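You operate a simulated robot arm through the tools that you are given. There is no shell and no other tool. Be economical: measure what you need, move in short steps, check, and stop when the job is done.

The job below is to be done with a simulated two-armed robot. You get a single attempt, and the scene is never put back.

TASK
On the green mat, fold the key cloth in half.
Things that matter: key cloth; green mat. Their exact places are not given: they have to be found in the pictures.

It is judged by the outcome, as a careful person would: the job done as asked, and still so three seconds after it is handed in. It fails if anything else is knocked over, pushed out of place, dropped, spilled or broken. Flat cloth is picked up by pressing the open fingertips on it (5 to 10 N) and closing them slowly along it; thin cloth reads only 2 to 8 mm in the jaws.

THE ROBOT
Two 7-joint arms with two-finger parallel grippers on one trunk, on a base that drives. Base frame: it is fixed to the floor where the robot stands at the start and does not move with it; the origin is under the middle of the robot, x ahead of it, y to its left, z up. Lengths are in mm, angles in rad, forces in N, time in s.
The left shoulder is at the start at [70, 163, 1020], the right one opposite. Places, roughly: green mat [500, -200, 700]. Payload 3.43 kg a hand.
Tool frame (each hand has its own): the origin (TCP) lies between the finger pads and is the grasp point; the fingertips stand 34 mm ahead of it; z points along the fingers, y is the line along which they close. The gripper opens to 128 mm. The fingers are 24 mm wide and 12 mm thick; the gripper's body (48 by 130 mm) begins 96 mm behind the TCP.
Orientation is that of the tool frame in the base frame, as a unit quaternion [w, x, y, z]. With the fingers straight down and closing along the base's y, the tool's x points along the base's -x, its y along +y and its z along -z.

THE INTERFACE
- The arms move only by the tool drive_tool. It takes "left_rows", "right_rows" or both (then of equal length, played together; a hand with none holds still); each is a list of rows, each an object (a shift or turn left out is 0, a gripper value left out holds the last) with "jaw": the opening in per cent of the stroke, from 0 (shut) to 100 (fully open); "travel": the shift along the tool's x, y, z in units of 50 mm (1.0 is 50 mm), a list of three; "angular": the turn, a rotation vector about the tool's x, y, z in units of 5 degrees (1.0 is 5 degrees), a list of three. In form: [{"jaw": jaw, "travel": [x, y, z], "angular": [wx, wy, wz]}, ...]. A call has 1 to 8 rows; each row shifts and turns the commanded pose from where the row before left it, along the tool's axes as they then stand. A call with a number of a shift or a turn outside -1 to 1 is refused whole. Each row takes 0.2 s and may step no farther than 50 mm and 0.15 rad from the row before; otherwise, or with a gripper value out of range, the whole call is refused. A pose out of reach is approached as far as the arm can. The call stops where the force on the tool passes 40 N (or 10 N more than at its start, if that is more) or the arm is blocked; 0.2 s more then pass. Each finger travels about 153 mm/s and halts on what it meets, pressing with about 32 N; the grip force reading is that of the motor and also rises with nothing between the fingers. The clock runs only during rows and for 0.2 s after the last one: add rows that do not move to give the fingers time. The reply holds the time, the measured pose of the TCP, the force on the tool along the base axes, the opening and the grip force, in the units named above and with some noise.
- Cameras (640 x 400 px; columns grow to the right, rows downward): "scene" is now at [128.5, -24.1, 1233.4]; the picture's right is [-0.29, -0.96, 0.00], its down [-0.68, 0.20, -0.71] and it looks along [0.68, -0.21, -0.71] (base axes); focal length 228 px, centre (320, 200). "left" rides on the left gripper at [76, 11, -160] in its tool frame; the picture's right is [-0.15, 0.99, 0.00], its down [-0.88, -0.13, -0.46] and it looks along [-0.45, -0.07, 0.89] (tool axes); focal length 234 px, centre (320, 200). "right" rides on the right gripper at [76, -11, -160] in its tool frame; the picture's right is [0.15, 0.99, 0.00], its down [-0.88, 0.13, -0.46] and it looks along [-0.45, 0.07, 0.89] (tool axes); focal length 234 px, centre (320, 200).
- capture(camera): a new picture of that camera. No time passes.
- slide_trunk(by): slides the trunk up (or, below 0, down) by that many mm; the arms and the scene camera ride with it, the base frame stays. It gives what a move gives, with no picture.
- base_move(legs): drives the robot by 1 to 6 legs, each [ahead, left, turn to the left] in mm, mm and rad, along the robot's own axes; the way and the turn of a leg run together, so that a leg with both is an arc; at most 1500 mm and 3.142 rad a leg. The arms and the cameras ride along, it lands a little off, and it stops where it bumps. It gives what a move gives.
- aim_head(pan, tilt): turns the head with the scene camera to pan (to the left, within 1.501 rad either way) and tilt (down, from -0.506 to 1.204), counted from straight ahead of the robot. It gives what a move gives.
- locate(camera, pixels): for up to 12 pixels [column, row] of the newest picture of that camera ("zoom" is the newest enlarged one), the place [x, y, z] in the base frame of the surface seen there, good to about 2 mm. No time passes.
- enlarge(camera, box): a new picture of the part [left, top, right, bottom] of that camera's present view, enlarged. No time passes.
- close_job(): hands the job in; it is judged then, once.

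Work in short steps. Measure before you move; look again where a grasp or a placing could have gone wrong, and mend it. You have 80 turns and 70 pictures in all, those below and enlarged ones among them. Open the grippers and draw the arms clear of the work before you hand the job in, unless the task says otherwise; then end with one line.

The tools are called after "Call:" as a command line: name --argument value ..., lists and objects as JSON in quotes. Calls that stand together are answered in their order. drive_tool: Moves the arms, as the interface text tells. Its arguments: {"type":"object","properties":{"left_rows":{"type":"array"},"right_rows":{"type":"array"}},"required":[]} The other tools are called the same way: slide_trunk (by) slides the trunk up or down; base_move (legs) drives the base; aim_head (pan, tilt) turns the head that bears the scene camera; capture (camera) takes a picture; locate (camera, pixels) gives the place of the surface under pixels of a picture; enlarge (camera, box) takes an enlarged picture of a part of a camera's view; close_job () hands the job in.

At the start:

```text
t: 0.0
left_eef_pos: [658.8, 355.9, 923.6]
left_orientation: [0.0, -0.001, 1.0, 0.0]
left_wrist_force: [0.0, -0.5, 0.2]
left_finger_gap: 127.9
left_grasp_force: 0.1
right_eef_pos: [595.3, -263.8, 912.6]
right_orientation: [-0.001, 0.0, 1.0, -0.001]
right_wrist_force: [0.2, -0.1, -0.3]
right_finger_gap: 128.2
right_grasp_force: 0.0
trunk travel left (down, up): [-500.0, 440.0]
robot x, y, heading: [-3.2, -0.8, -0.003]
head pan, tilt: [-0.293, 0.784]
```

scene: 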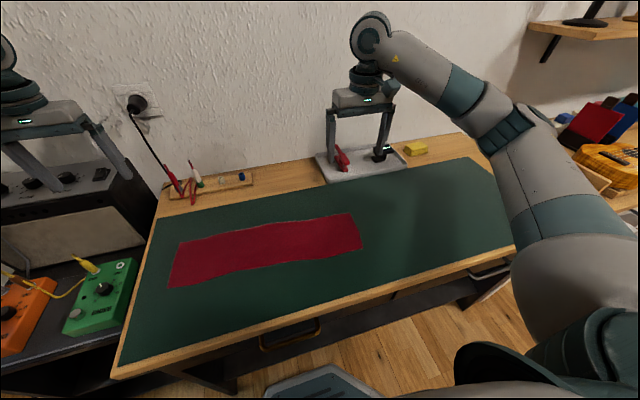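
right: 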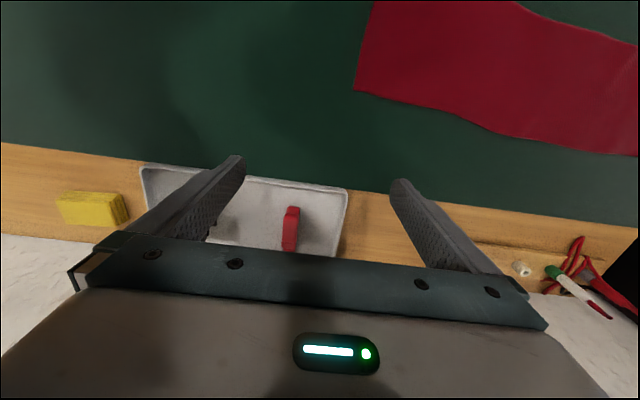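
left: 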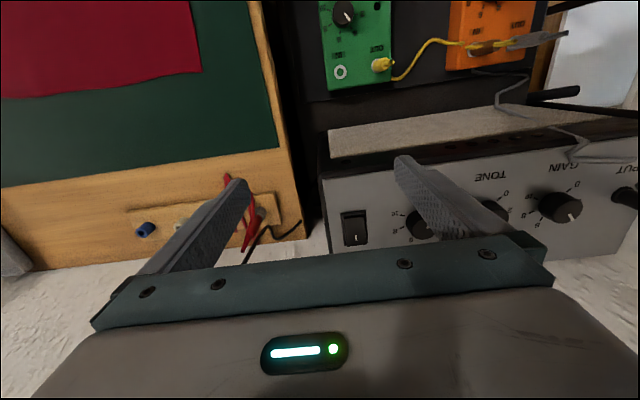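

The red cloth lies on the green mat; its corners in the scene picture are about (180,243), (350,213), (361,249), (168,287). I locate those and the mid-edges.

Call:
locate --camera "scene" --pixels '[[181, 244], [349, 214], [360, 248], [170, 285], [265, 226], [268, 266], [355, 230], [175, 265], [150, 300], [420, 230], [265, 245], [300, 240]]'

Call:
enlarge --camera "scene" --box '[140, 180, 400, 320]'

```text
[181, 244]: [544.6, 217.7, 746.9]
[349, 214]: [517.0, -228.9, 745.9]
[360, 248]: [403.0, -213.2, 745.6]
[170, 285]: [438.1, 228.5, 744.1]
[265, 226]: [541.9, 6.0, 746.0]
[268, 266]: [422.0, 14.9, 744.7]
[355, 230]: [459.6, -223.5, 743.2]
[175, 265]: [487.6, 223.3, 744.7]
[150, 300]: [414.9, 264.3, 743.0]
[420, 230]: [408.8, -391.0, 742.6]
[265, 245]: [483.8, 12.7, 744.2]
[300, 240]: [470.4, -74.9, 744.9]
```

```text
2.46 times, centred on (270, 250) of scene
```

zoom: 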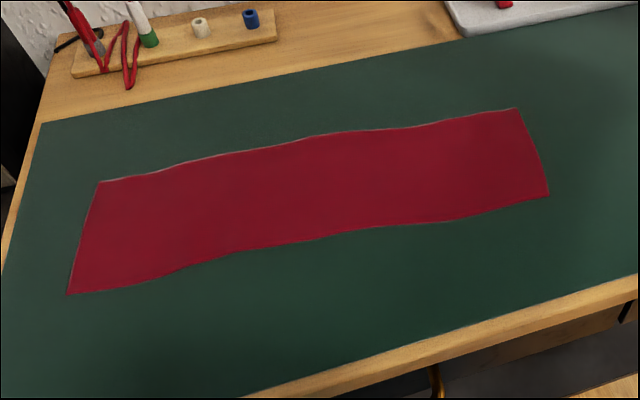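

The scene camera reads the mat at z≈743, while the text says about 693, so I cross-check with the right hand camera: the cloth corner at about (355,90), plus mat points.

Call:
locate --camera "right" --pixels '[[357, 89], [372, 5], [300, 100], [480, 60], [100, 100], [520, 5]]'

Call:
locate --camera "left" --pixels '[[200, 71], [100, 40], [230, 120], [100, 130]]'

```text
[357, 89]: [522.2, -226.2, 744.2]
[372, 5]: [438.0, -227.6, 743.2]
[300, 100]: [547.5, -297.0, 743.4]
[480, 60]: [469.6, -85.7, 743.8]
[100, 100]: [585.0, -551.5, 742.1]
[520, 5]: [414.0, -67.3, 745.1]
```

```text
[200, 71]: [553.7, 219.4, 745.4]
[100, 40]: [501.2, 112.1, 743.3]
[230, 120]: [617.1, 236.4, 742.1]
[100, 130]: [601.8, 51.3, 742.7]
```

Cameras agree that the surface is at z≈743, so I will trust that and feel for contact. Plan: the left hand takes the left end (mid about [491,222]) and lays it on the right end. I look at both sides first for clearance.

Call:
aim_head --pan -1.1 --tilt 0.7

Call:
capture --camera "scene"

Call:
aim_head --pan 0.5 --tilt 0.8

Call:
capture --camera "scene"

```text
t: 1.1
left_eef_pos: [659.3, 355.9, 921.9]
left_orientation: [-0.001, -0.002, 1.0, 0.0]
left_wrist_force: [0.5, 0.2, 0.4]
left_finger_gap: 127.9
left_grasp_force: 0.1
right_eef_pos: [595.1, -264.2, 912.9]
right_orientation: [0.001, 0.0, 1.0, 0.0]
right_wrist_force: [1.2, 1.0, 0.4]
right_finger_gap: 127.9
right_grasp_force: 0.0
trunk travel left (down, up): [-500.0, 440.0]
robot x, y, heading: [-2.3, -0.7, 0.003]
head pan, tilt: [-1.1, 0.7]
```

```text
65 pictures are left
```

scene: 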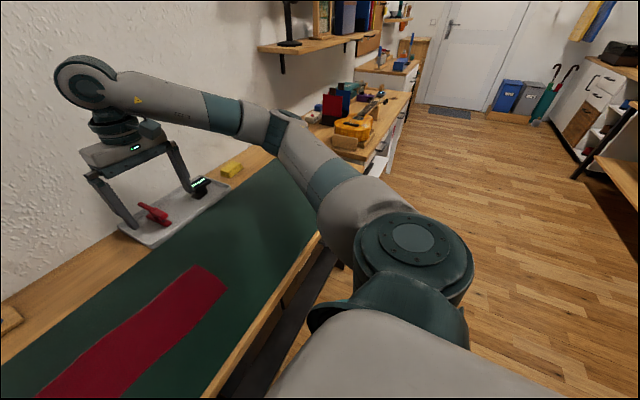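

```text
t: 2.8
left_eef_pos: [659.0, 355.5, 922.2]
left_orientation: [0.0, -0.001, 1.0, 0.0]
left_wrist_force: [-0.4, 0.0, 0.4]
left_finger_gap: 128.3
left_grasp_force: 0.0
right_eef_pos: [595.2, -262.9, 912.0]
right_orientation: [0.001, -0.001, 1.0, 0.0]
right_wrist_force: [-0.6, 0.1, 0.9]
right_finger_gap: 127.9
right_grasp_force: 0.1
trunk travel left (down, up): [-500.0, 440.0]
robot x, y, heading: [1.0, -2.6, 0.002]
head pan, tilt: [0.499, 0.799]
```

```text
64 pictures are left
```

scene: 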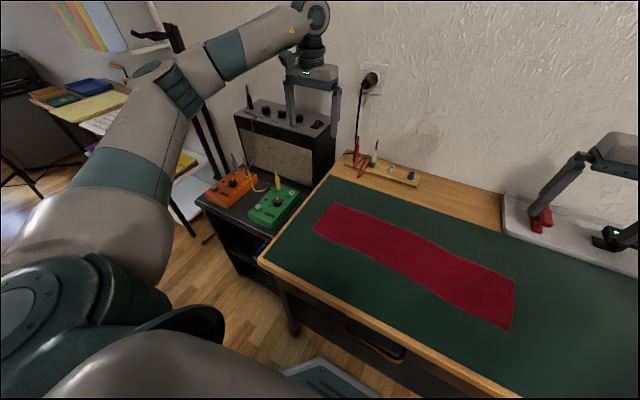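

The right side has open floor. I first raise and pull back both arms, so that driving right by about 220 mm is safe and the left hand is better placed across the cloth.

Call:
drive_tool --left_rows '[{"travel": [0, 0, -0.9]}, {"travel": [0.4, 0, -0.9]}, {"travel": [0.9, 0, 0]}, {"travel": [0.9, 0, 0]}, {"travel": [0.9, 0, 0]}, {"travel": [0, 0, 0]}]' --right_rows '[{"travel": [0, 0, -0.9]}, {"travel": [0, 0, -0.9]}, {"travel": [0.6, -0.5, -0.6]}, {"travel": [0.6, -0.5, -0.5]}, {"travel": [0.6, -0.5, 0]}, {"travel": [0.6, -0.5, 0]}]'

Call:
base_move --legs '[[0, -220, 0]]'

Call:
aim_head --pan 0.25 --tilt 0.9

Call:
capture --camera "scene"

```text
t: 4.2
left_eef_pos: [502.3, 355.4, 1011.9]
left_orientation: [0.001, -0.001, 1.0, 0.002]
left_wrist_force: [-0.1, -0.3, 0.7]
left_finger_gap: 128.1
left_grasp_force: 0.1
right_eef_pos: [473.4, -364.4, 1058.7]
right_orientation: [0.0, -0.001, 1.0, 0.001]
right_wrist_force: [-1.0, -0.8, -0.1]
right_finger_gap: 127.7
right_grasp_force: 0.1
trunk travel left (down, up): [-500.0, 440.0]
robot x, y, heading: [-2.0, 2.8, -0.002]
head pan, tilt: [0.499, 0.799]
```

```text
t: 5.9
left_eef_pos: [503.9, 134.3, 1010.3]
left_orientation: [0.001, -0.003, 1.0, 0.0]
left_wrist_force: [-0.4, 0.7, 0.3]
left_finger_gap: 128.2
left_grasp_force: 0.1
right_eef_pos: [476.7, -586.3, 1058.8]
right_orientation: [0.0, -0.001, 1.0, 0.0]
right_wrist_force: [0.9, -0.3, -0.2]
right_finger_gap: 128.0
right_grasp_force: 0.0
trunk travel left (down, up): [-500.0, 440.0]
robot x, y, heading: [2.2, -220.7, -0.002]
head pan, tilt: [0.499, 0.799]
```

```text
t: 6.7
left_eef_pos: [502.1, 135.2, 1010.7]
left_orientation: [0.0, -0.002, 1.0, 0.0]
left_wrist_force: [-0.8, -0.6, -0.7]
left_finger_gap: 127.8
left_grasp_force: 0.0
right_eef_pos: [475.7, -585.5, 1058.8]
right_orientation: [0.001, -0.002, 1.0, 0.0]
right_wrist_force: [-1.0, 0.1, -0.1]
right_finger_gap: 127.7
right_grasp_force: 0.0
trunk travel left (down, up): [-500.0, 440.0]
robot x, y, heading: [-0.1, -224.8, 0.004]
head pan, tilt: [0.25, 0.901]
```

```text
63 pictures are left
```

scene: 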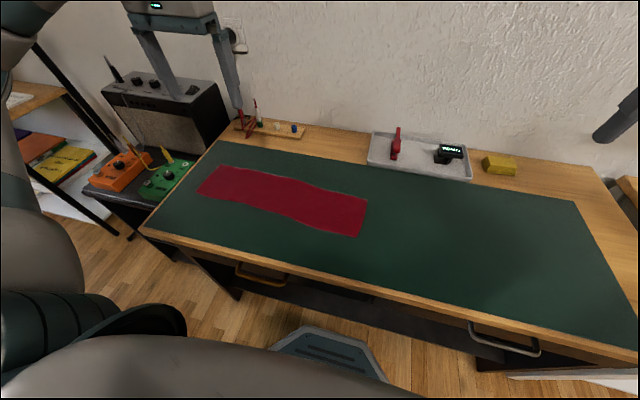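

Base is well placed. Now I turn the left hand 90° about its axis (closing along base x), so the ridge lies along y at the cloth's end, descending a little and narrowing the jaws.

Call:
drive_tool --left_rows '[{"jaw": 45, "angular": [0, 0, 1]}, {"angular": [0, 0, 1]}, {"angular": [0, 0, 1]}, {"angular": [0, 0, 1]}, {"angular": [0, 0, 1]}, {"angular": [0, 0, 1]}, {"angular": [0, 0, 1]}, {"angular": [0, 0, 1]}]'

Call:
drive_tool --left_rows '[{"angular": [0, 0, 1]}, {"angular": [0, 0, 1]}, {"angular": [0, 0, 1]}, {"angular": [0, 0, 1]}, {"angular": [0, 0, 1]}, {"angular": [0, 0, 1]}, {"angular": [0, 0, 1]}, {"angular": [0, 0, 1]}]'

Call:
drive_tool --left_rows '[{"angular": [0, 0, 1]}, {"angular": [0, 0, 1]}, {"travel": [0.6, 0, 0.6]}, {"travel": [0.6, 0, 0.8]}, {"travel": [0.3, 0, 0.8]}, {"travel": [0, 0, 0.8]}, {}]'

Call:
capture --camera "left"

```text
t: 8.5
left_eef_pos: [503.0, 134.8, 1009.3]
left_orientation: [0.0, 0.34, 0.94, 0.0]
left_wrist_force: [-0.4, 0.1, 0.1]
left_finger_gap: 57.5
left_grasp_force: 0.0
right_eef_pos: [477.0, -585.2, 1059.0]
right_orientation: [0.0, -0.003, 1.0, 0.0]
right_wrist_force: [0.5, -0.5, 0.3]
right_finger_gap: 127.8
right_grasp_force: 0.0
trunk travel left (down, up): [-500.0, 440.0]
robot x, y, heading: [0.1, -218.9, 0.007]
head pan, tilt: [0.25, 0.901]
```

```text
t: 10.3
left_eef_pos: [413.0, 24.3, 990.8]
left_orientation: [0.0, 0.64, 0.768, 0.0]
left_wrist_force: [0.1, -0.4, -0.4]
left_finger_gap: 57.4
left_grasp_force: 0.0
left hand out of reach, approached as far as the arm can: row 2, 3, 4, 5, 6, 7, 8
right_eef_pos: [478.1, -585.2, 1058.5]
right_orientation: [0.0, -0.001, 1.0, 0.0]
right_wrist_force: [-0.6, 0.8, -0.9]
right_finger_gap: 128.2
right_grasp_force: 0.0
trunk travel left (down, up): [-500.0, 440.0]
robot x, y, heading: [4.3, -223.7, 0.002]
head pan, tilt: [0.25, 0.901]
```

```text
t: 11.9
left_eef_pos: [365.8, 14.0, 878.3]
left_orientation: [-0.002, 0.704, 0.71, 0.0]
left_wrist_force: [0.2, 0.8, -0.2]
left_finger_gap: 57.6
left_grasp_force: 0.1
left hand out of reach, approached as far as the arm can: row 1, 2, 3, 4, 5, 6
right_eef_pos: [478.0, -584.6, 1059.0]
right_orientation: [0.0, -0.002, 1.0, 0.0]
right_wrist_force: [-0.5, -0.2, 0.7]
right_finger_gap: 128.1
right_grasp_force: 0.0
trunk travel left (down, up): [-500.0, 440.0]
robot x, y, heading: [-3.3, -223.1, -0.001]
head pan, tilt: [0.25, 0.901]
```

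```text
62 pictures are left
```

left: 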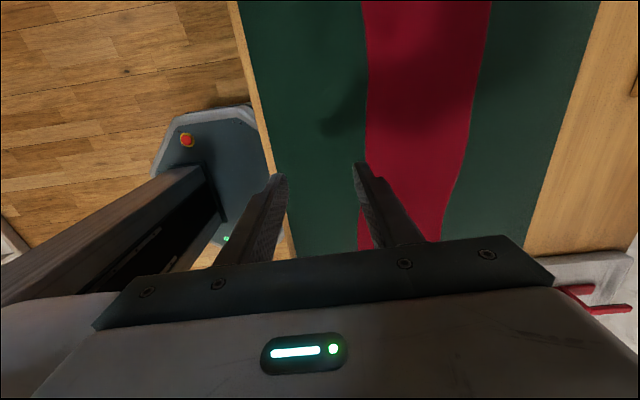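

Full yaw isn't reachable: the arm folds in toward the trunk. I turn it back and will use the natural orientation (closing along y) with a tilt about x while folding.

Call:
drive_tool --left_rows '[{"travel": [0, 0.3, -0.4], "angular": [0, 0, -1]}, {"travel": [0, 0.3, -0.4], "angular": [0, 0, -1]}, {"travel": [0, 0.3, -0.4], "angular": [0, 0, -1]}, {"travel": [0, 0.3, -0.4], "angular": [0, 0, -1]}, {"travel": [0, 0.3, -0.4], "angular": [0, 0, -1]}, {"travel": [0, 0.3, 0], "angular": [0, 0, -1]}, {"travel": [0, 0.3, 0], "angular": [0, 0, -1]}, {"travel": [0, 0.3, 0], "angular": [0, 0, -1]}]'

Call:
drive_tool --left_rows '[{"angular": [0, 0, -1]}, {"angular": [0, 0, -1]}, {"angular": [0, 0, -1]}, {"angular": [0, 0, -1]}, {"angular": [0, 0, -1]}, {"angular": [0, 0, -1]}, {"angular": [0, 0, -1]}, {"angular": [0, 0, -1]}]'

Call:
drive_tool --left_rows '[{"angular": [0, 0, -1]}, {"angular": [0, 0, -1]}, {}]'

```text
t: 13.7
left_eef_pos: [478.8, 50.6, 978.6]
left_orientation: [0.001, 0.42, 0.908, 0.0]
left_wrist_force: [-0.3, -0.9, 0.3]
left_finger_gap: 57.8
left_grasp_force: 0.1
right_eef_pos: [476.4, -585.9, 1058.4]
right_orientation: [-0.001, -0.001, 1.0, 0.001]
right_wrist_force: [-0.2, -0.5, -0.2]
right_finger_gap: 127.9
right_grasp_force: 0.1
trunk travel left (down, up): [-500.0, 440.0]
robot x, y, heading: [2.0, -227.6, 0.001]
head pan, tilt: [0.25, 0.901]
```

```text
t: 15.5
left_eef_pos: [477.7, 50.0, 980.4]
left_orientation: [0.0, 0.083, 0.997, 0.001]
left_wrist_force: [-0.6, 0.0, 0.9]
left_finger_gap: 57.7
left_grasp_force: 0.3
right_eef_pos: [475.7, -585.0, 1059.3]
right_orientation: [0.0, -0.002, 1.0, -0.001]
right_wrist_force: [0.1, -0.4, 1.1]
right_finger_gap: 128.0
right_grasp_force: 0.0
trunk travel left (down, up): [-500.0, 440.0]
robot x, y, heading: [0.5, -226.5, 0.007]
head pan, tilt: [0.25, 0.901]
```

```text
t: 16.3
left_eef_pos: [477.3, 49.5, 979.0]
left_orientation: [0.0, -0.003, 1.0, 0.001]
left_wrist_force: [0.1, 0.2, -0.9]
left_finger_gap: 57.6
left_grasp_force: 0.0
right_eef_pos: [475.7, -584.9, 1058.0]
right_orientation: [0.0, -0.002, 1.0, 0.001]
right_wrist_force: [0.0, 0.1, -0.4]
right_finger_gap: 128.2
right_grasp_force: 0.0
trunk travel left (down, up): [-500.0, 440.0]
robot x, y, heading: [2.2, -226.8, 0.006]
head pan, tilt: [0.25, 0.901]
```

Orientation is restored. I move over the left end of the cloth at about (491, 200) and stop high to verify.

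Call:
drive_tool --left_rows '[{"jaw": 25, "travel": [-0.28, 0.9, 0]}, {"travel": [0, 0.9, 0.6]}, {"travel": [0, 0.9, 0.7]}, {"travel": [0, 0.3, 0.8]}, {"travel": [0, 0, 0.8]}, {}]'

Call:
capture --camera "left"

Call:
capture --camera "scene"

```text
refused: row 2 steps farther than a row can; nothing moved
```

```text
61 pictures are left
```

left: 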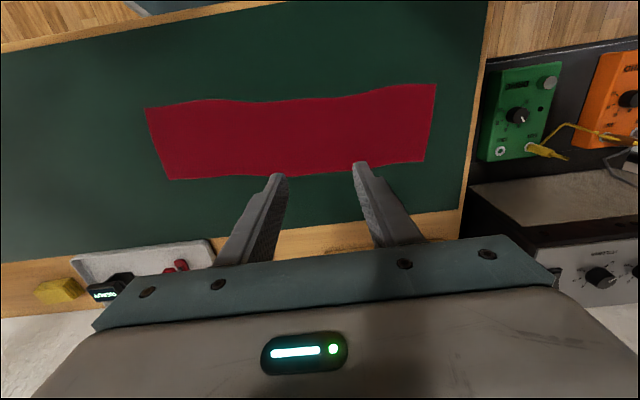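

```text
60 pictures are left
```

scene: 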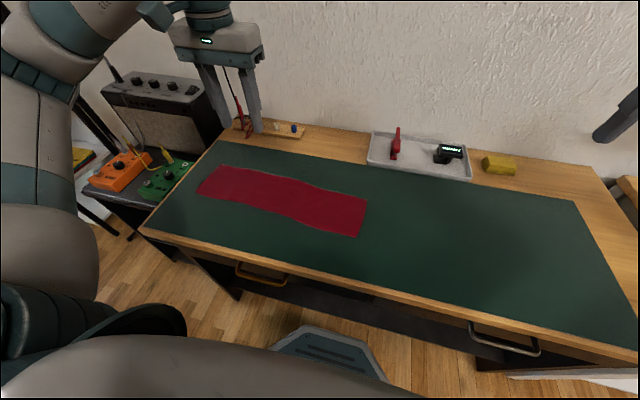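

The step was too long; I resend with smaller rows.

Call:
drive_tool --left_rows '[{"jaw": 25, "travel": [-0.28, 0.8, 0]}, {"travel": [0, 0.8, 0.4]}, {"travel": [0, 0.8, 0.4]}, {"travel": [0, 0.6, 0.6]}, {"travel": [0, 0, 0.8]}, {"travel": [0, 0, 0.8]}, {}]'

Call:
capture --camera "left"

Call:
locate --camera "scene" --pixels '[[218, 168], [200, 193], [208, 180], [366, 200], [359, 235], [362, 215], [120, 180], [170, 185]]'

```text
t: 17.9
left_eef_pos: [493.5, 201.6, 829.8]
left_orientation: [-0.001, -0.002, 1.0, 0.0]
left_wrist_force: [0.9, 0.1, -0.3]
left_finger_gap: 32.0
left_grasp_force: 0.0
right_eef_pos: [475.7, -585.4, 1058.7]
right_orientation: [-0.001, -0.002, 1.0, 0.0]
right_wrist_force: [0.0, 0.9, -0.6]
right_finger_gap: 128.1
right_grasp_force: 0.0
trunk travel left (down, up): [-500.0, 440.0]
robot x, y, heading: [-2.0, -223.3, 0.007]
head pan, tilt: [0.25, 0.901]
```

```text
59 pictures are left
```

left: 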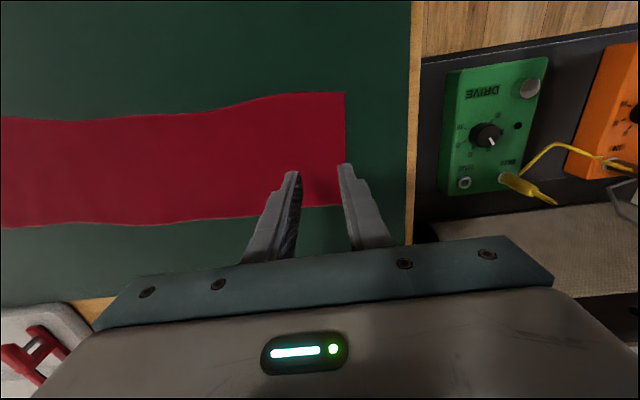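

```text
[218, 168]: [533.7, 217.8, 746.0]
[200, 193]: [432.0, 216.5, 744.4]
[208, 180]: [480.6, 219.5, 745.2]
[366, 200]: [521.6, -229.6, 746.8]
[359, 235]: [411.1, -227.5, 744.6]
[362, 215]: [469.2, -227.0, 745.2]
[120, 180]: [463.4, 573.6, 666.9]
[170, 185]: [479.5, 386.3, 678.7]
```

The fingers straddle the end region at x≈491 with the outer finger over the edge (345,170). I descend to just above contact, then by small steps.

Call:
drive_tool --left_rows '[{"travel": [0, 0, 0.5]}, {"travel": [0, 0, 0.36]}, {}]'

Call:
drive_tool --left_rows '[{"travel": [0, 0, 0.1]}, {}]'

Call:
capture --camera "left"

```text
t: 18.7
left_eef_pos: [492.9, 200.8, 786.7]
left_orientation: [0.0, -0.002, 1.0, 0.001]
left_wrist_force: [-0.6, 0.4, 0.2]
left_finger_gap: 32.0
left_grasp_force: 0.2
right_eef_pos: [476.0, -585.6, 1058.6]
right_orientation: [0.0, -0.001, 1.0, 0.0]
right_wrist_force: [1.0, -0.5, 0.3]
right_finger_gap: 127.8
right_grasp_force: 0.0
trunk travel left (down, up): [-500.0, 440.0]
robot x, y, heading: [-0.4, -221.5, 0.002]
head pan, tilt: [0.25, 0.901]
```

```text
t: 19.3
left_eef_pos: [491.2, 201.1, 780.6]
left_orientation: [0.0, -0.002, 1.0, 0.0]
left_wrist_force: [0.1, 0.5, 0.0]
left_finger_gap: 32.0
left_grasp_force: 0.1
right_eef_pos: [476.9, -584.4, 1058.7]
right_orientation: [0.001, -0.002, 1.0, 0.0]
right_wrist_force: [-0.2, -1.0, 0.0]
right_finger_gap: 127.8
right_grasp_force: 0.0
trunk travel left (down, up): [-500.0, 440.0]
robot x, y, heading: [3.1, -223.8, 0.004]
head pan, tilt: [0.25, 0.901]
```

```text
58 pictures are left
```

left: 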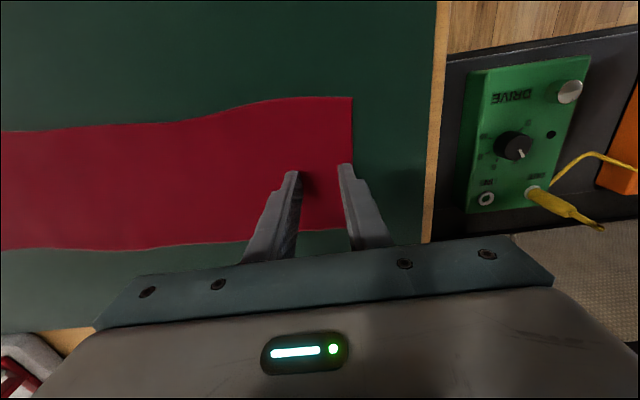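

The outer finger covers the edge by a few mm. I press in tiny steps until I read 5–10 N.

Call:
drive_tool --left_rows '[{"travel": [0, 0, 0.06]}, {}]'

Call:
drive_tool --left_rows '[{"travel": [0, 0, 0.03]}, {}]'

```text
t: 19.9
left_eef_pos: [491.2, 201.2, 778.2]
left_orientation: [0.0, -0.003, 1.0, 0.0]
left_wrist_force: [0.1, 0.1, -0.1]
left_finger_gap: 32.2
left_grasp_force: 0.3
right_eef_pos: [476.0, -586.1, 1058.6]
right_orientation: [0.0, -0.002, 1.0, -0.001]
right_wrist_force: [0.2, 0.4, -0.2]
right_finger_gap: 128.0
right_grasp_force: 0.1
trunk travel left (down, up): [-500.0, 440.0]
robot x, y, heading: [-3.7, -223.7, 0.005]
head pan, tilt: [0.25, 0.901]
```

```text
t: 20.5
left_eef_pos: [492.2, 201.4, 778.1]
left_orientation: [0.001, -0.003, 1.0, 0.0]
left_wrist_force: [0.6, 1.2, 5.2]
left_finger_gap: 32.3
left_grasp_force: 0.2
right_eef_pos: [475.2, -585.6, 1060.0]
right_orientation: [0.0, -0.001, 1.0, 0.0]
right_wrist_force: [-0.3, -0.6, -0.1]
right_finger_gap: 128.3
right_grasp_force: 0.0
trunk travel left (down, up): [-500.0, 440.0]
robot x, y, heading: [3.0, -223.1, 0.005]
head pan, tilt: [0.25, 0.901]
```

Contact at 5.2 N. I press a hair more and close slowly.

Call:
drive_tool --left_rows '[{"jaw": 23, "travel": [0, 0, 0.015]}, {"jaw": 20}, {"jaw": 17}, {"jaw": 14}, {"jaw": 11}, {"jaw": 8}, {"jaw": 5}, {"jaw": 2}]'

Call:
drive_tool --left_rows '[{"jaw": 0}, {}, {}]'

Call:
capture --camera "left"

```text
t: 22.3
left_eef_pos: [491.2, 200.6, 778.3]
left_orientation: [0.0, -0.004, 1.0, 0.001]
left_wrist_force: [1.8, 4.8, 22.7]
left_finger_gap: 3.4
left_grasp_force: 0.8
right_eef_pos: [474.9, -585.6, 1058.8]
right_orientation: [0.001, -0.002, 1.0, 0.001]
right_wrist_force: [0.6, 0.5, 0.2]
right_finger_gap: 127.8
right_grasp_force: 0.2
trunk travel left (down, up): [-500.0, 440.0]
robot x, y, heading: [-1.3, -222.6, 0.002]
head pan, tilt: [0.25, 0.901]
```

```text
t: 23.1
left_eef_pos: [490.5, 199.6, 778.6]
left_orientation: [0.001, -0.003, 1.0, 0.001]
left_wrist_force: [3.0, 8.9, 25.3]
left_finger_gap: 2.1
left_grasp_force: 31.5
right_eef_pos: [474.3, -586.1, 1059.1]
right_orientation: [0.001, -0.001, 1.0, 0.001]
right_wrist_force: [-0.4, 0.3, -1.2]
right_finger_gap: 128.1
right_grasp_force: 0.1
trunk travel left (down, up): [-500.0, 440.0]
robot x, y, heading: [-0.0, -223.3, 0.003]
head pan, tilt: [0.25, 0.901]
```

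```text
57 pictures are left
```

left: 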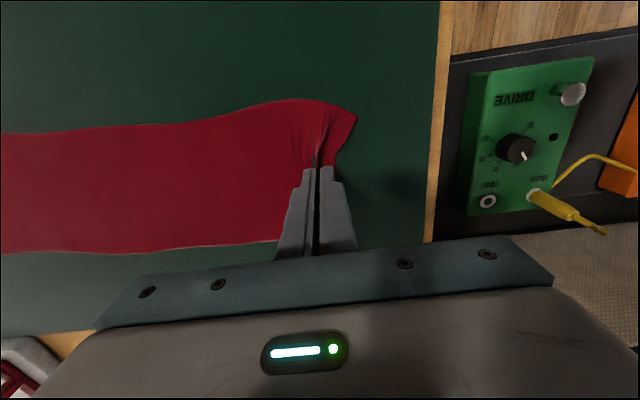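

Gripped: gap 2.1 mm with cloth, the edge tucked by the outer finger at (345,130). I lift gently, moving inward.

Call:
drive_tool --left_rows '[{"travel": [0, 0, -0.3]}, {"travel": [0, -0.1, -0.4]}, {"travel": [0, -0.2, -0.4]}, {"travel": [0, -0.3, -0.4]}, {"travel": [0, -0.4, -0.4]}, {}]'

Call:
capture --camera "scene"

```text
t: 24.5
left_eef_pos: [491.6, 151.1, 873.8]
left_orientation: [0.0, -0.004, 1.0, 0.0]
left_wrist_force: [-0.1, -0.6, -0.3]
left_finger_gap: 1.6
left_grasp_force: 31.8
right_eef_pos: [476.1, -584.1, 1059.1]
right_orientation: [0.0, -0.002, 1.0, -0.001]
right_wrist_force: [-0.2, 0.1, 0.1]
right_finger_gap: 128.0
right_grasp_force: 0.1
trunk travel left (down, up): [-500.0, 440.0]
robot x, y, heading: [-1.8, -222.1, 0.004]
head pan, tilt: [0.25, 0.901]
```

```text
56 pictures are left
```

scene: 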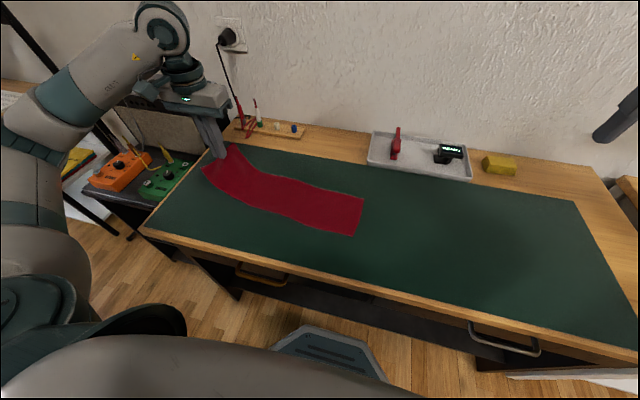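

The cloth end is lifted and held. I carry it toward -y at this height, slowly, drifting slightly to smaller x.

Call:
drive_tool --left_rows '[{"travel": [0.04, -0.5, -0.15]}, {"travel": [0.04, -0.5, -0.1]}, {"travel": [0.04, -0.5, 0]}, {"travel": [0.04, -0.5, 0]}, {"travel": [0.04, -0.5, 0]}, {"travel": [0.04, -0.5, 0]}, {"travel": [0.04, -0.5, 0]}, {}]'

Call:
capture --camera "scene"

```text
t: 26.3
left_eef_pos: [477.5, -25.4, 882.2]
left_orientation: [0.0, -0.002, 1.0, 0.0]
left_wrist_force: [0.3, -0.7, 0.8]
left_finger_gap: 1.9
left_grasp_force: 31.8
right_eef_pos: [475.8, -584.0, 1060.0]
right_orientation: [0.001, -0.002, 1.0, 0.0]
right_wrist_force: [0.3, 0.8, -0.4]
right_finger_gap: 128.1
right_grasp_force: 0.1
trunk travel left (down, up): [-500.0, 440.0]
robot x, y, heading: [-3.2, -223.8, 0.002]
head pan, tilt: [0.25, 0.901]
```

```text
55 pictures are left
```

scene: 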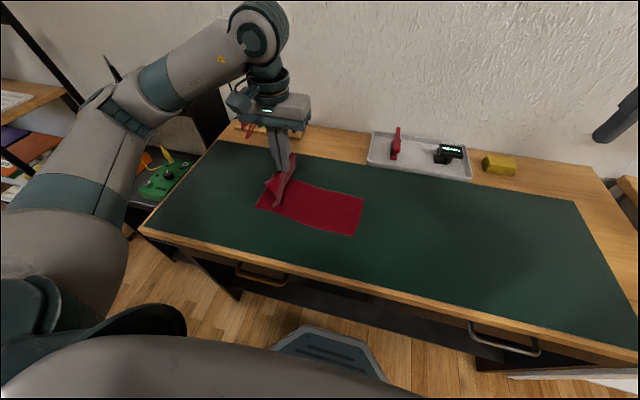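

The fold is forming; the drooping tip is at (280,185). Now I tilt the hand (fingers toward +y) while continuing in -y.

Call:
drive_tool --left_rows '[{"travel": [0, -0.24, 0], "angular": [-1, 0, 0]}, {"travel": [0, -0.239, -0.02], "angular": [-1, 0, 0]}, {"travel": [0, -0.236, -0.04], "angular": [-1, 0, 0]}, {"travel": [0, -0.232, -0.06], "angular": [-1, 0, 0]}, {"travel": [0, -0.226, -0.08], "angular": [-1, 0, 0]}, {"travel": [0, -0.218, -0.1], "angular": [-1, 0, 0]}, {"travel": [0, -0.208, -0.12], "angular": [-1, 0, 0]}, {"travel": [0, -0.197, -0.138], "angular": [-1, 0, 0]}]'

Call:
capture --camera "scene"

Call:
capture --camera "left"

```text
t: 28.1
left_eef_pos: [478.8, -123.4, 883.7]
left_orientation: [-0.001, -0.003, 0.939, 0.343]
left_wrist_force: [-0.2, 0.3, 0.1]
left_finger_gap: 2.0
left_grasp_force: 32.0
right_eef_pos: [476.9, -586.3, 1058.3]
right_orientation: [0.001, -0.002, 1.0, 0.0]
right_wrist_force: [0.6, -0.5, 0.0]
right_finger_gap: 128.1
right_grasp_force: 0.0
trunk travel left (down, up): [-500.0, 440.0]
robot x, y, heading: [-3.0, -216.1, 0.005]
head pan, tilt: [0.25, 0.901]
```

```text
54 pictures are left
```

scene: 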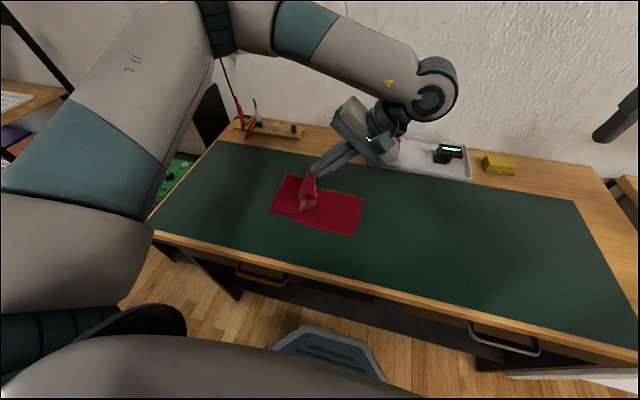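

```text
53 pictures are left
```

left: 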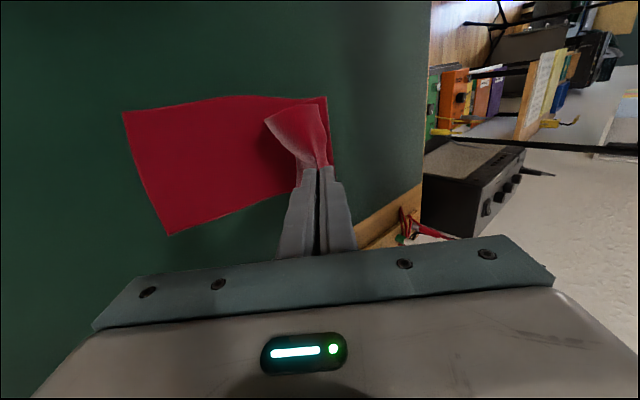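

Tilt is 40° and the flap hangs well. I continue down and toward -y with a bit more tilt.

Call:
drive_tool --left_rows '[{"travel": [0.03, -0.37, -0.18], "angular": [-1, 0, 0]}, {"travel": [0.03, -0.396, -0.17], "angular": [-1, 0, 0]}, {"travel": [0.03, -0.487, -0.113]}, {"travel": [0.03, -0.487, -0.113]}, {"travel": [0.03, -0.487, -0.113]}, {}]'

Call:
enlarge --camera "scene" --box '[220, 110, 480, 272]'

Call:
capture --camera "left"

```text
t: 29.5
left_eef_pos: [470.2, -220.5, 826.8]
left_orientation: [-0.001, -0.002, 0.906, 0.423]
left_wrist_force: [0.1, -0.1, 0.7]
left_finger_gap: 2.0
left_grasp_force: 32.5
right_eef_pos: [476.3, -585.3, 1058.6]
right_orientation: [0.0, -0.002, 1.0, 0.0]
right_wrist_force: [-0.1, 0.2, -0.4]
right_finger_gap: 128.1
right_grasp_force: 0.0
trunk travel left (down, up): [-500.0, 440.0]
robot x, y, heading: [0.9, -223.6, 0.004]
head pan, tilt: [0.25, 0.901]
```

```text
2.46 times, centred on (350, 191) of scene
```

zoom: 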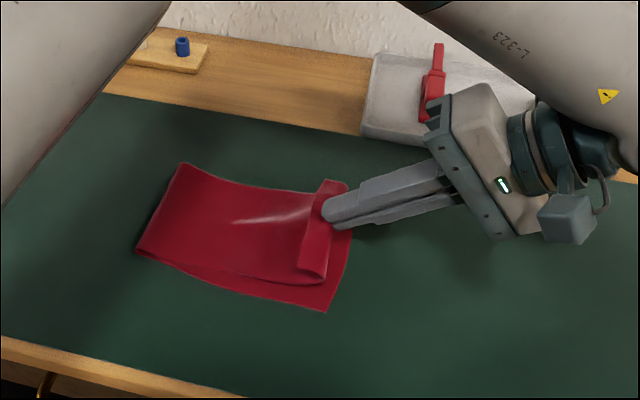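

```text
51 pictures are left
```

left: 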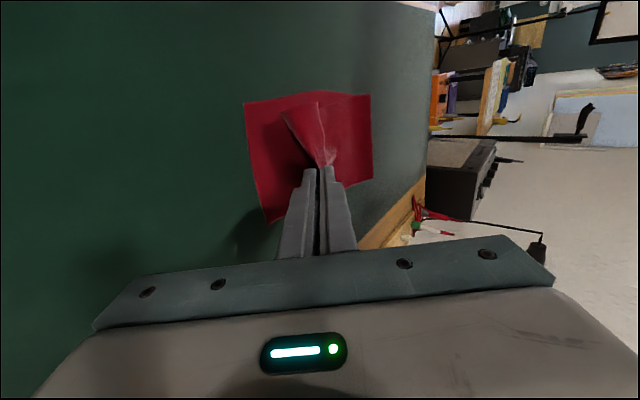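

The upper layer lies neatly; its end rolls around the pinch. I tilt another 10° and lower it to just above the lower layer's end.

Call:
drive_tool --left_rows '[{"travel": [0, -0.205, 0.067], "angular": [-1, 0, 0]}, {"travel": [0, -0.21, 0.05], "angular": [-1, 0, 0]}, {"travel": [0, -0.248, 0.05]}, {"travel": [0, -0.248, 0.05]}, {}]'

Call:
enlarge --camera "scene" --box '[220, 110, 480, 272]'

Call:
capture --camera "left"

```text
t: 30.7
left_eef_pos: [471.6, -236.9, 784.0]
left_orientation: [-0.001, -0.002, 0.866, 0.5]
left_wrist_force: [-0.8, -0.1, 0.4]
left_finger_gap: 1.9
left_grasp_force: 32.6
right_eef_pos: [476.0, -583.9, 1060.2]
right_orientation: [0.0, -0.002, 1.0, 0.0]
right_wrist_force: [0.2, -0.9, 0.4]
right_finger_gap: 128.1
right_grasp_force: 0.1
trunk travel left (down, up): [-500.0, 440.0]
robot x, y, heading: [1.8, -221.2, 0.004]
head pan, tilt: [0.25, 0.901]
```

```text
2.46 times, centred on (350, 191) of scene
```

zoom: 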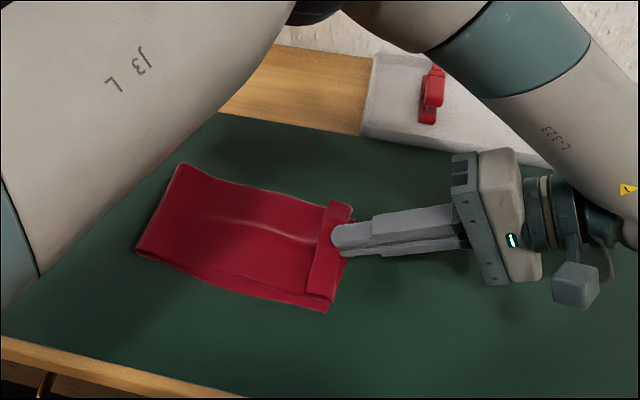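

```text
49 pictures are left
```

left: 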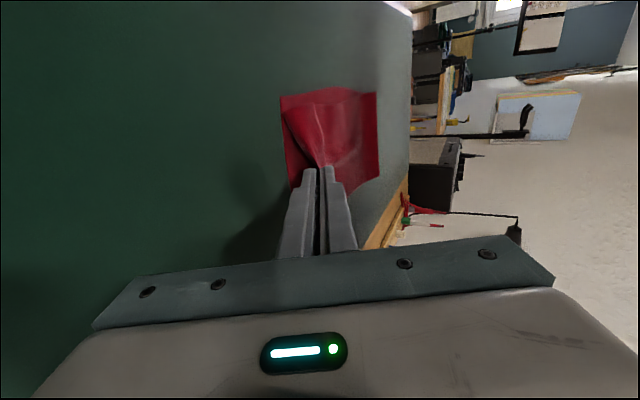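

The end is aligned with the lower layer's end. I open the jaws a little (about 12 mm) and let the cloth relax before withdrawing.

Call:
drive_tool --left_rows '[{"jaw": 4}, {"jaw": 8}, {"jaw": 11}, {}, {}]'

Call:
enlarge --camera "scene" --box '[220, 110, 480, 272]'

```text
t: 31.9
left_eef_pos: [471.9, -236.9, 782.7]
left_orientation: [-0.001, -0.002, 0.866, 0.501]
left_wrist_force: [-0.5, -0.1, 0.0]
left_finger_gap: 14.2
left_grasp_force: 0.1
right_eef_pos: [476.4, -585.5, 1059.7]
right_orientation: [-0.001, -0.002, 1.0, 0.0]
right_wrist_force: [0.1, -0.1, 0.4]
right_finger_gap: 128.2
right_grasp_force: 0.0
trunk travel left (down, up): [-500.0, 440.0]
robot x, y, heading: [0.0, -221.8, 0.001]
head pan, tilt: [0.25, 0.901]
```

```text
2.46 times, centred on (350, 191) of scene
```

zoom: 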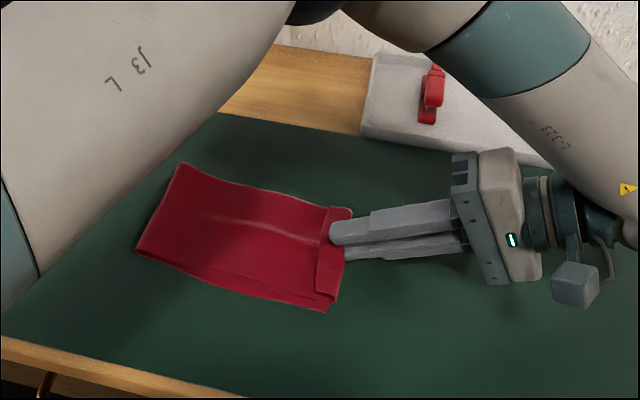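

Released, and the roll is opening. I withdraw slowly along the fingers.

Call:
drive_tool --left_rows '[{"travel": [0, 0, -0.15]}, {"travel": [0, 0, -0.2]}, {"travel": [0, 0, -0.3]}, {"travel": [0, 0, -0.4]}, {"travel": [0, 0, -0.4]}, {}]'

Call:
enlarge --camera "scene" --box '[220, 110, 480, 272]'

Call:
capture --camera "left"

```text
t: 33.3
left_eef_pos: [469.0, -260.0, 818.1]
left_orientation: [-0.002, -0.002, 0.867, 0.499]
left_wrist_force: [0.4, -0.5, -0.2]
left_finger_gap: 14.2
left_grasp_force: 0.0
left hand out of reach, approached as far as the arm can: row 3, 4, 5
right_eef_pos: [476.6, -585.6, 1060.2]
right_orientation: [0.0, -0.002, 1.0, 0.001]
right_wrist_force: [-0.3, -0.3, -0.4]
right_finger_gap: 128.1
right_grasp_force: 0.0
trunk travel left (down, up): [-500.0, 440.0]
robot x, y, heading: [1.6, -225.0, 0.003]
head pan, tilt: [0.25, 0.901]
```

```text
2.46 times, centred on (350, 191) of scene
```

zoom: 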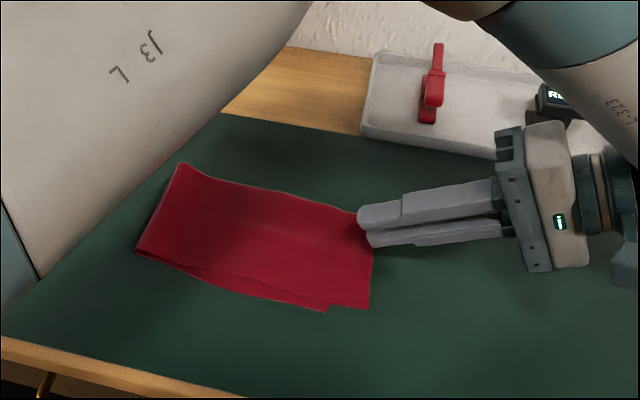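

```text
46 pictures are left
```

left: 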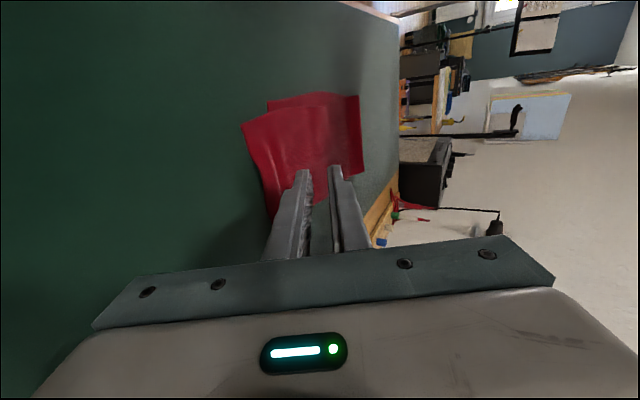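

The flap unrolled, but now the upper layer overshoots the lower end (zoom (330,308) vs (370,305)). I draw the left hand up and untilt, then measure.

Call:
drive_tool --left_rows '[{"travel": [0, 0.6, -0.35]}, {"travel": [0, 0.6, -0.35], "angular": [1, 0, 0]}, {"travel": [0, 0.6, -0.4], "angular": [1, 0, 0]}, {"angular": [1, 0, 0]}, {"angular": [1, 0, 0]}, {"angular": [1, 0, 0]}, {"angular": [1, 0, 0]}, {"angular": [1, 0, 0]}]'

Call:
drive_tool --left_rows '[{"angular": [1, 0, 0]}, {"angular": [1, 0, 0]}, {"angular": [1, 0, 0]}, {"angular": [1, 0, 0]}, {"angular": [1, 0, 0]}, {"travel": [0, 0.6, 0]}, {"travel": [0, 0.8, 0]}, {"travel": [0, 0.8, 0]}]'

Call:
drive_tool --left_rows '[{"travel": [0, 0.8, 0]}, {"travel": [0, 0.8, 0]}, {"travel": [0, 0.8, 0]}, {"travel": [0, 0.8, 0]}, {"travel": [0, 0.8, 0]}, {"travel": [0, 0.8, 0]}, {}]'

Call:
enlarge --camera "scene" --box '[220, 110, 480, 272]'

```text
t: 35.1
left_eef_pos: [468.4, -259.8, 925.6]
left_orientation: [-0.001, -0.003, 0.976, 0.216]
left_wrist_force: [-0.4, 0.0, -0.2]
left_finger_gap: 13.8
left_grasp_force: 0.1
right_eef_pos: [476.8, -583.8, 1058.8]
right_orientation: [-0.001, -0.002, 1.0, 0.0]
right_wrist_force: [0.0, 0.1, -0.1]
right_finger_gap: 128.1
right_grasp_force: 0.1
trunk travel left (down, up): [-500.0, 440.0]
robot x, y, heading: [0.4, -223.8, 0.004]
head pan, tilt: [0.25, 0.901]
```

```text
t: 36.9
left_eef_pos: [469.0, -149.2, 925.6]
left_orientation: [0.0, -0.003, 1.0, -0.001]
left_wrist_force: [-0.2, 0.0, 0.1]
left_finger_gap: 13.7
left_grasp_force: 0.1
right_eef_pos: [476.2, -583.7, 1059.6]
right_orientation: [0.0, -0.002, 1.0, -0.001]
right_wrist_force: [-0.6, 1.4, -0.1]
right_finger_gap: 128.1
right_grasp_force: 0.1
trunk travel left (down, up): [-500.0, 440.0]
robot x, y, heading: [0.2, -223.1, 0.004]
head pan, tilt: [0.25, 0.901]
```

```text
t: 38.5
left_eef_pos: [467.0, 89.4, 926.1]
left_orientation: [0.0, -0.002, 1.0, -0.001]
left_wrist_force: [0.4, 0.4, 0.7]
left_finger_gap: 14.0
left_grasp_force: 0.1
right_eef_pos: [476.3, -585.6, 1057.7]
right_orientation: [0.0, -0.001, 1.0, 0.0]
right_wrist_force: [0.0, -0.5, 0.3]
right_finger_gap: 127.9
right_grasp_force: 0.1
trunk travel left (down, up): [-500.0, 440.0]
robot x, y, heading: [-3.9, -227.5, 0.003]
head pan, tilt: [0.25, 0.901]
```

```text
2.46 times, centred on (350, 191) of scene
```

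zoom: 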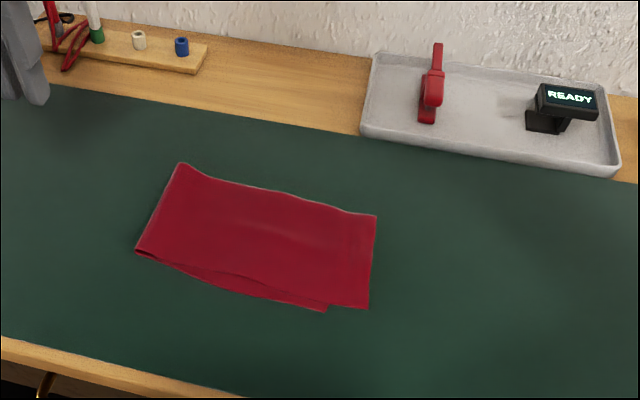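

Call:
locate --camera "zoom" --pixels '[[181, 165], [137, 250], [374, 217], [367, 306], [325, 309], [160, 210], [370, 260], [230, 286], [155, 190], [200, 220], [330, 250]]'

Call:
enlarge --camera "scene" --box '[265, 165, 385, 245]'

```text
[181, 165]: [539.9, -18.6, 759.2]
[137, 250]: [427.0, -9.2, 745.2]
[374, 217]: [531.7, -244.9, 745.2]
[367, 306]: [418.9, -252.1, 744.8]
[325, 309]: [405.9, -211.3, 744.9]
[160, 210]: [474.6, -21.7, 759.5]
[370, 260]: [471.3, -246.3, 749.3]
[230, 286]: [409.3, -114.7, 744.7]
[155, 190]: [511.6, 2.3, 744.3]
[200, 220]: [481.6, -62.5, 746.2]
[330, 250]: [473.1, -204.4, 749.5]
```

```text
5.00 times, centred on (325, 205) of scene
```

zoom: 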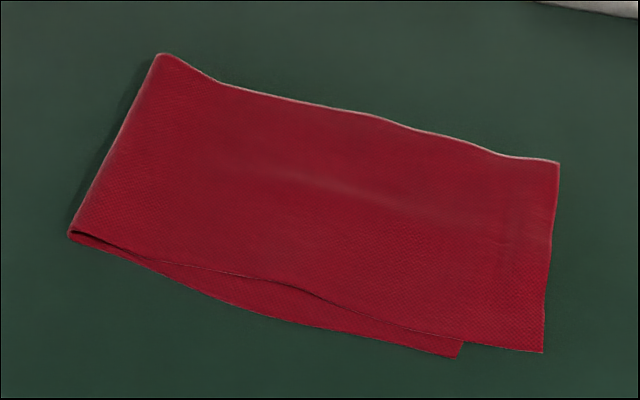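

Lower end: near corner (406,-211), far about (520,-229); upper end: (419,-252) and (532,-245). The upper layer overshoots by about 40 mm near and 16 mm far. The overhang is a single layer, so I'll regrasp it from above with the right hand and re-lay it about 31 mm back with a 12° turn. First I bring the right hand over.

Call:
drive_tool --right_rows '[{"jaw": 18, "travel": [0, 0.9, 0]}, {"travel": [0, 0.9, 0]}, {"travel": [0, 0.9, 0]}, {"travel": [0.1, 0.9, 0]}, {"travel": [0.1, 0.9, 0]}, {"travel": [0.1, 0.9, 0]}, {"travel": [0, 0.9, 0]}, {"travel": [0, 0.7, 0]}]'

Call:
drive_tool --right_rows '[{"travel": [0, 0, 0.9]}, {"travel": [0, 0, 0.9]}, {"travel": [0, 0, 0.9]}, {"travel": [0, 0, 0.9]}, {"travel": [0, 0, 0.9]}, {}]'

Call:
capture --camera "right"

Call:
capture --camera "scene"

```text
t: 40.3
left_eef_pos: [466.4, 89.7, 926.3]
left_orientation: [0.0, -0.002, 1.0, -0.001]
left_wrist_force: [0.0, 0.2, -0.5]
left_finger_gap: 14.1
left_grasp_force: 0.0
right_eef_pos: [458.8, -230.4, 1058.3]
right_orientation: [0.001, -0.002, 1.0, 0.0]
right_wrist_force: [-0.5, 0.3, 0.0]
right_finger_gap: 23.3
right_grasp_force: 0.1
trunk travel left (down, up): [-500.0, 440.0]
robot x, y, heading: [0.4, -224.7, 0.001]
head pan, tilt: [0.25, 0.901]
```

```text
t: 41.7
left_eef_pos: [466.7, 89.2, 927.8]
left_orientation: [0.001, -0.003, 1.0, 0.001]
left_wrist_force: [-0.3, -0.5, -0.6]
left_finger_gap: 14.1
left_grasp_force: 0.0
right_eef_pos: [460.1, -235.6, 832.8]
right_orientation: [-0.001, -0.003, 1.0, 0.0]
right_wrist_force: [0.4, 1.2, 0.0]
right_finger_gap: 23.0
right_grasp_force: 0.0
trunk travel left (down, up): [-500.0, 440.0]
robot x, y, heading: [-0.5, -223.3, 0.003]
head pan, tilt: [0.25, 0.901]
```

```text
43 pictures are left
```

right: 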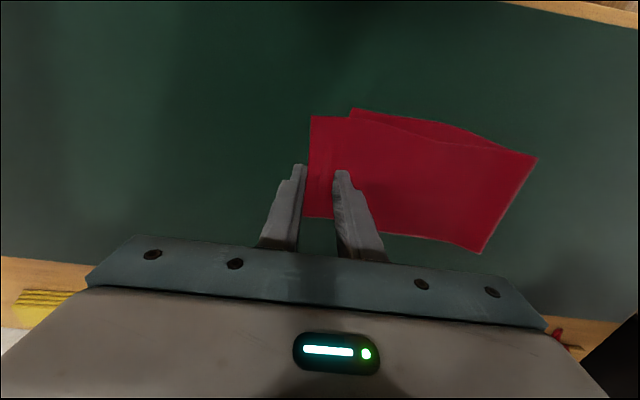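

```text
42 pictures are left
```

scene: 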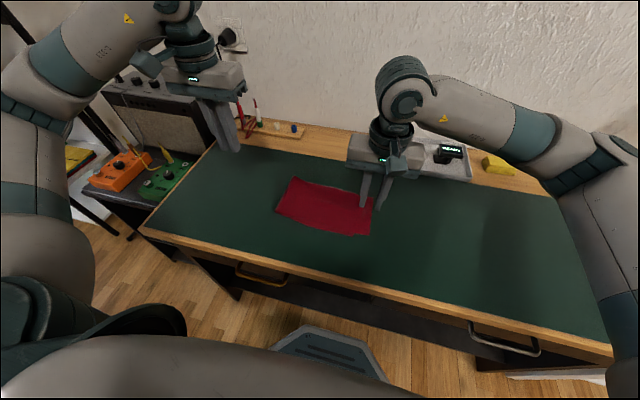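

The fingers straddle the overhang. I shift 3 mm inward and descend to just above contact.

Call:
drive_tool --right_rows '[{"travel": [0, 0.08, 0.5]}, {"travel": [0, 0, 0.46]}, {}]'

Call:
drive_tool --right_rows '[{"travel": [0, 0, 0.12]}, {}]'

Call:
capture --camera "right"

```text
t: 42.5
left_eef_pos: [466.4, 88.7, 926.5]
left_orientation: [0.0, -0.003, 1.0, 0.0]
left_wrist_force: [0.4, 0.0, 0.9]
left_finger_gap: 14.3
left_grasp_force: 0.1
right_eef_pos: [459.7, -232.6, 785.9]
right_orientation: [0.0, -0.002, 1.0, 0.0]
right_wrist_force: [0.2, 0.1, 0.3]
right_finger_gap: 23.1
right_grasp_force: 0.0
trunk travel left (down, up): [-500.0, 440.0]
robot x, y, heading: [2.4, -221.9, 0.005]
head pan, tilt: [0.25, 0.901]
```

```text
t: 43.1
left_eef_pos: [465.8, 89.3, 926.2]
left_orientation: [0.0, -0.003, 1.0, 0.0]
left_wrist_force: [-0.8, -1.1, 0.2]
left_finger_gap: 14.0
left_grasp_force: 0.1
right_eef_pos: [459.2, -231.5, 780.4]
right_orientation: [0.0, -0.001, 1.0, 0.0]
right_wrist_force: [-0.3, 0.1, 0.4]
right_finger_gap: 22.9
right_grasp_force: 0.0
trunk travel left (down, up): [-500.0, 440.0]
robot x, y, heading: [-0.9, -225.4, -0.001]
head pan, tilt: [0.25, 0.901]
```

```text
41 pictures are left
```

right: 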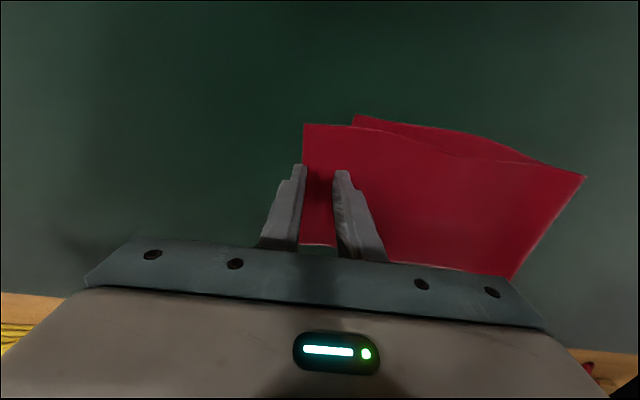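

The outer fingertip sits on the edge. I press in small steps to about 5 N.

Call:
drive_tool --right_rows '[{"travel": [0, 0.04, 0.05]}, {}]'

Call:
drive_tool --right_rows '[{"travel": [0, 0, 0.02]}, {}]'

```text
t: 43.7
left_eef_pos: [465.4, 88.2, 929.6]
left_orientation: [0.001, -0.003, 1.0, 0.001]
left_wrist_force: [0.7, 0.9, 0.0]
left_finger_gap: 14.2
left_grasp_force: 0.1
right_eef_pos: [459.2, -229.8, 779.0]
right_orientation: [0.002, -0.002, 1.0, 0.001]
right_wrist_force: [1.8, -5.8, 20.2]
right_finger_gap: 20.1
right_grasp_force: 0.1
trunk travel left (down, up): [-500.0, 440.0]
robot x, y, heading: [-0.9, -224.6, 0.01]
head pan, tilt: [0.25, 0.901]
```

```text
t: 44.3
left_eef_pos: [463.7, 89.8, 929.5]
left_orientation: [0.001, -0.003, 1.0, 0.0]
left_wrist_force: [-0.3, 0.1, -0.7]
left_finger_gap: 14.2
left_grasp_force: 0.0
right_eef_pos: [459.1, -230.0, 779.3]
right_orientation: [0.002, -0.001, 1.0, 0.001]
right_wrist_force: [5.5, -6.6, 38.7]
right_finger_gap: 19.8
right_grasp_force: 0.1
trunk travel left (down, up): [-500.0, 440.0]
robot x, y, heading: [2.1, -223.0, -0.0]
head pan, tilt: [0.25, 0.901]
```

Too much pressure (39 N); I back off by 1.5 mm to get about 5–10 N before closing.

Call:
drive_tool --right_rows '[{"travel": [0, 0, -0.03]}, {}]'

```text
t: 44.9
left_eef_pos: [465.0, 89.3, 928.6]
left_orientation: [0.0, -0.003, 1.0, 0.0]
left_wrist_force: [-0.4, 0.0, -0.8]
left_finger_gap: 14.0
left_grasp_force: 0.0
right_eef_pos: [459.6, -230.1, 778.0]
right_orientation: [0.002, -0.002, 1.0, 0.001]
right_wrist_force: [8.2, -6.5, 36.1]
right_finger_gap: 19.6
right_grasp_force: 0.1
trunk travel left (down, up): [-500.0, 440.0]
robot x, y, heading: [0.8, -223.9, 0.006]
head pan, tilt: [0.25, 0.901]
```

Call:
drive_tool --right_rows '[{"travel": [0, 0, -0.03]}, {}]'

```text
t: 45.5
left_eef_pos: [466.8, 90.0, 928.3]
left_orientation: [0.0, -0.003, 1.0, 0.0]
left_wrist_force: [0.4, 1.0, 0.0]
left_finger_gap: 14.2
left_grasp_force: 0.2
right_eef_pos: [460.0, -231.2, 778.0]
right_orientation: [0.0, -0.003, 1.0, -0.001]
right_wrist_force: [5.7, -4.2, 20.6]
right_finger_gap: 20.5
right_grasp_force: 0.1
trunk travel left (down, up): [-500.0, 440.0]
robot x, y, heading: [2.5, -222.5, 0.004]
head pan, tilt: [0.25, 0.901]
```

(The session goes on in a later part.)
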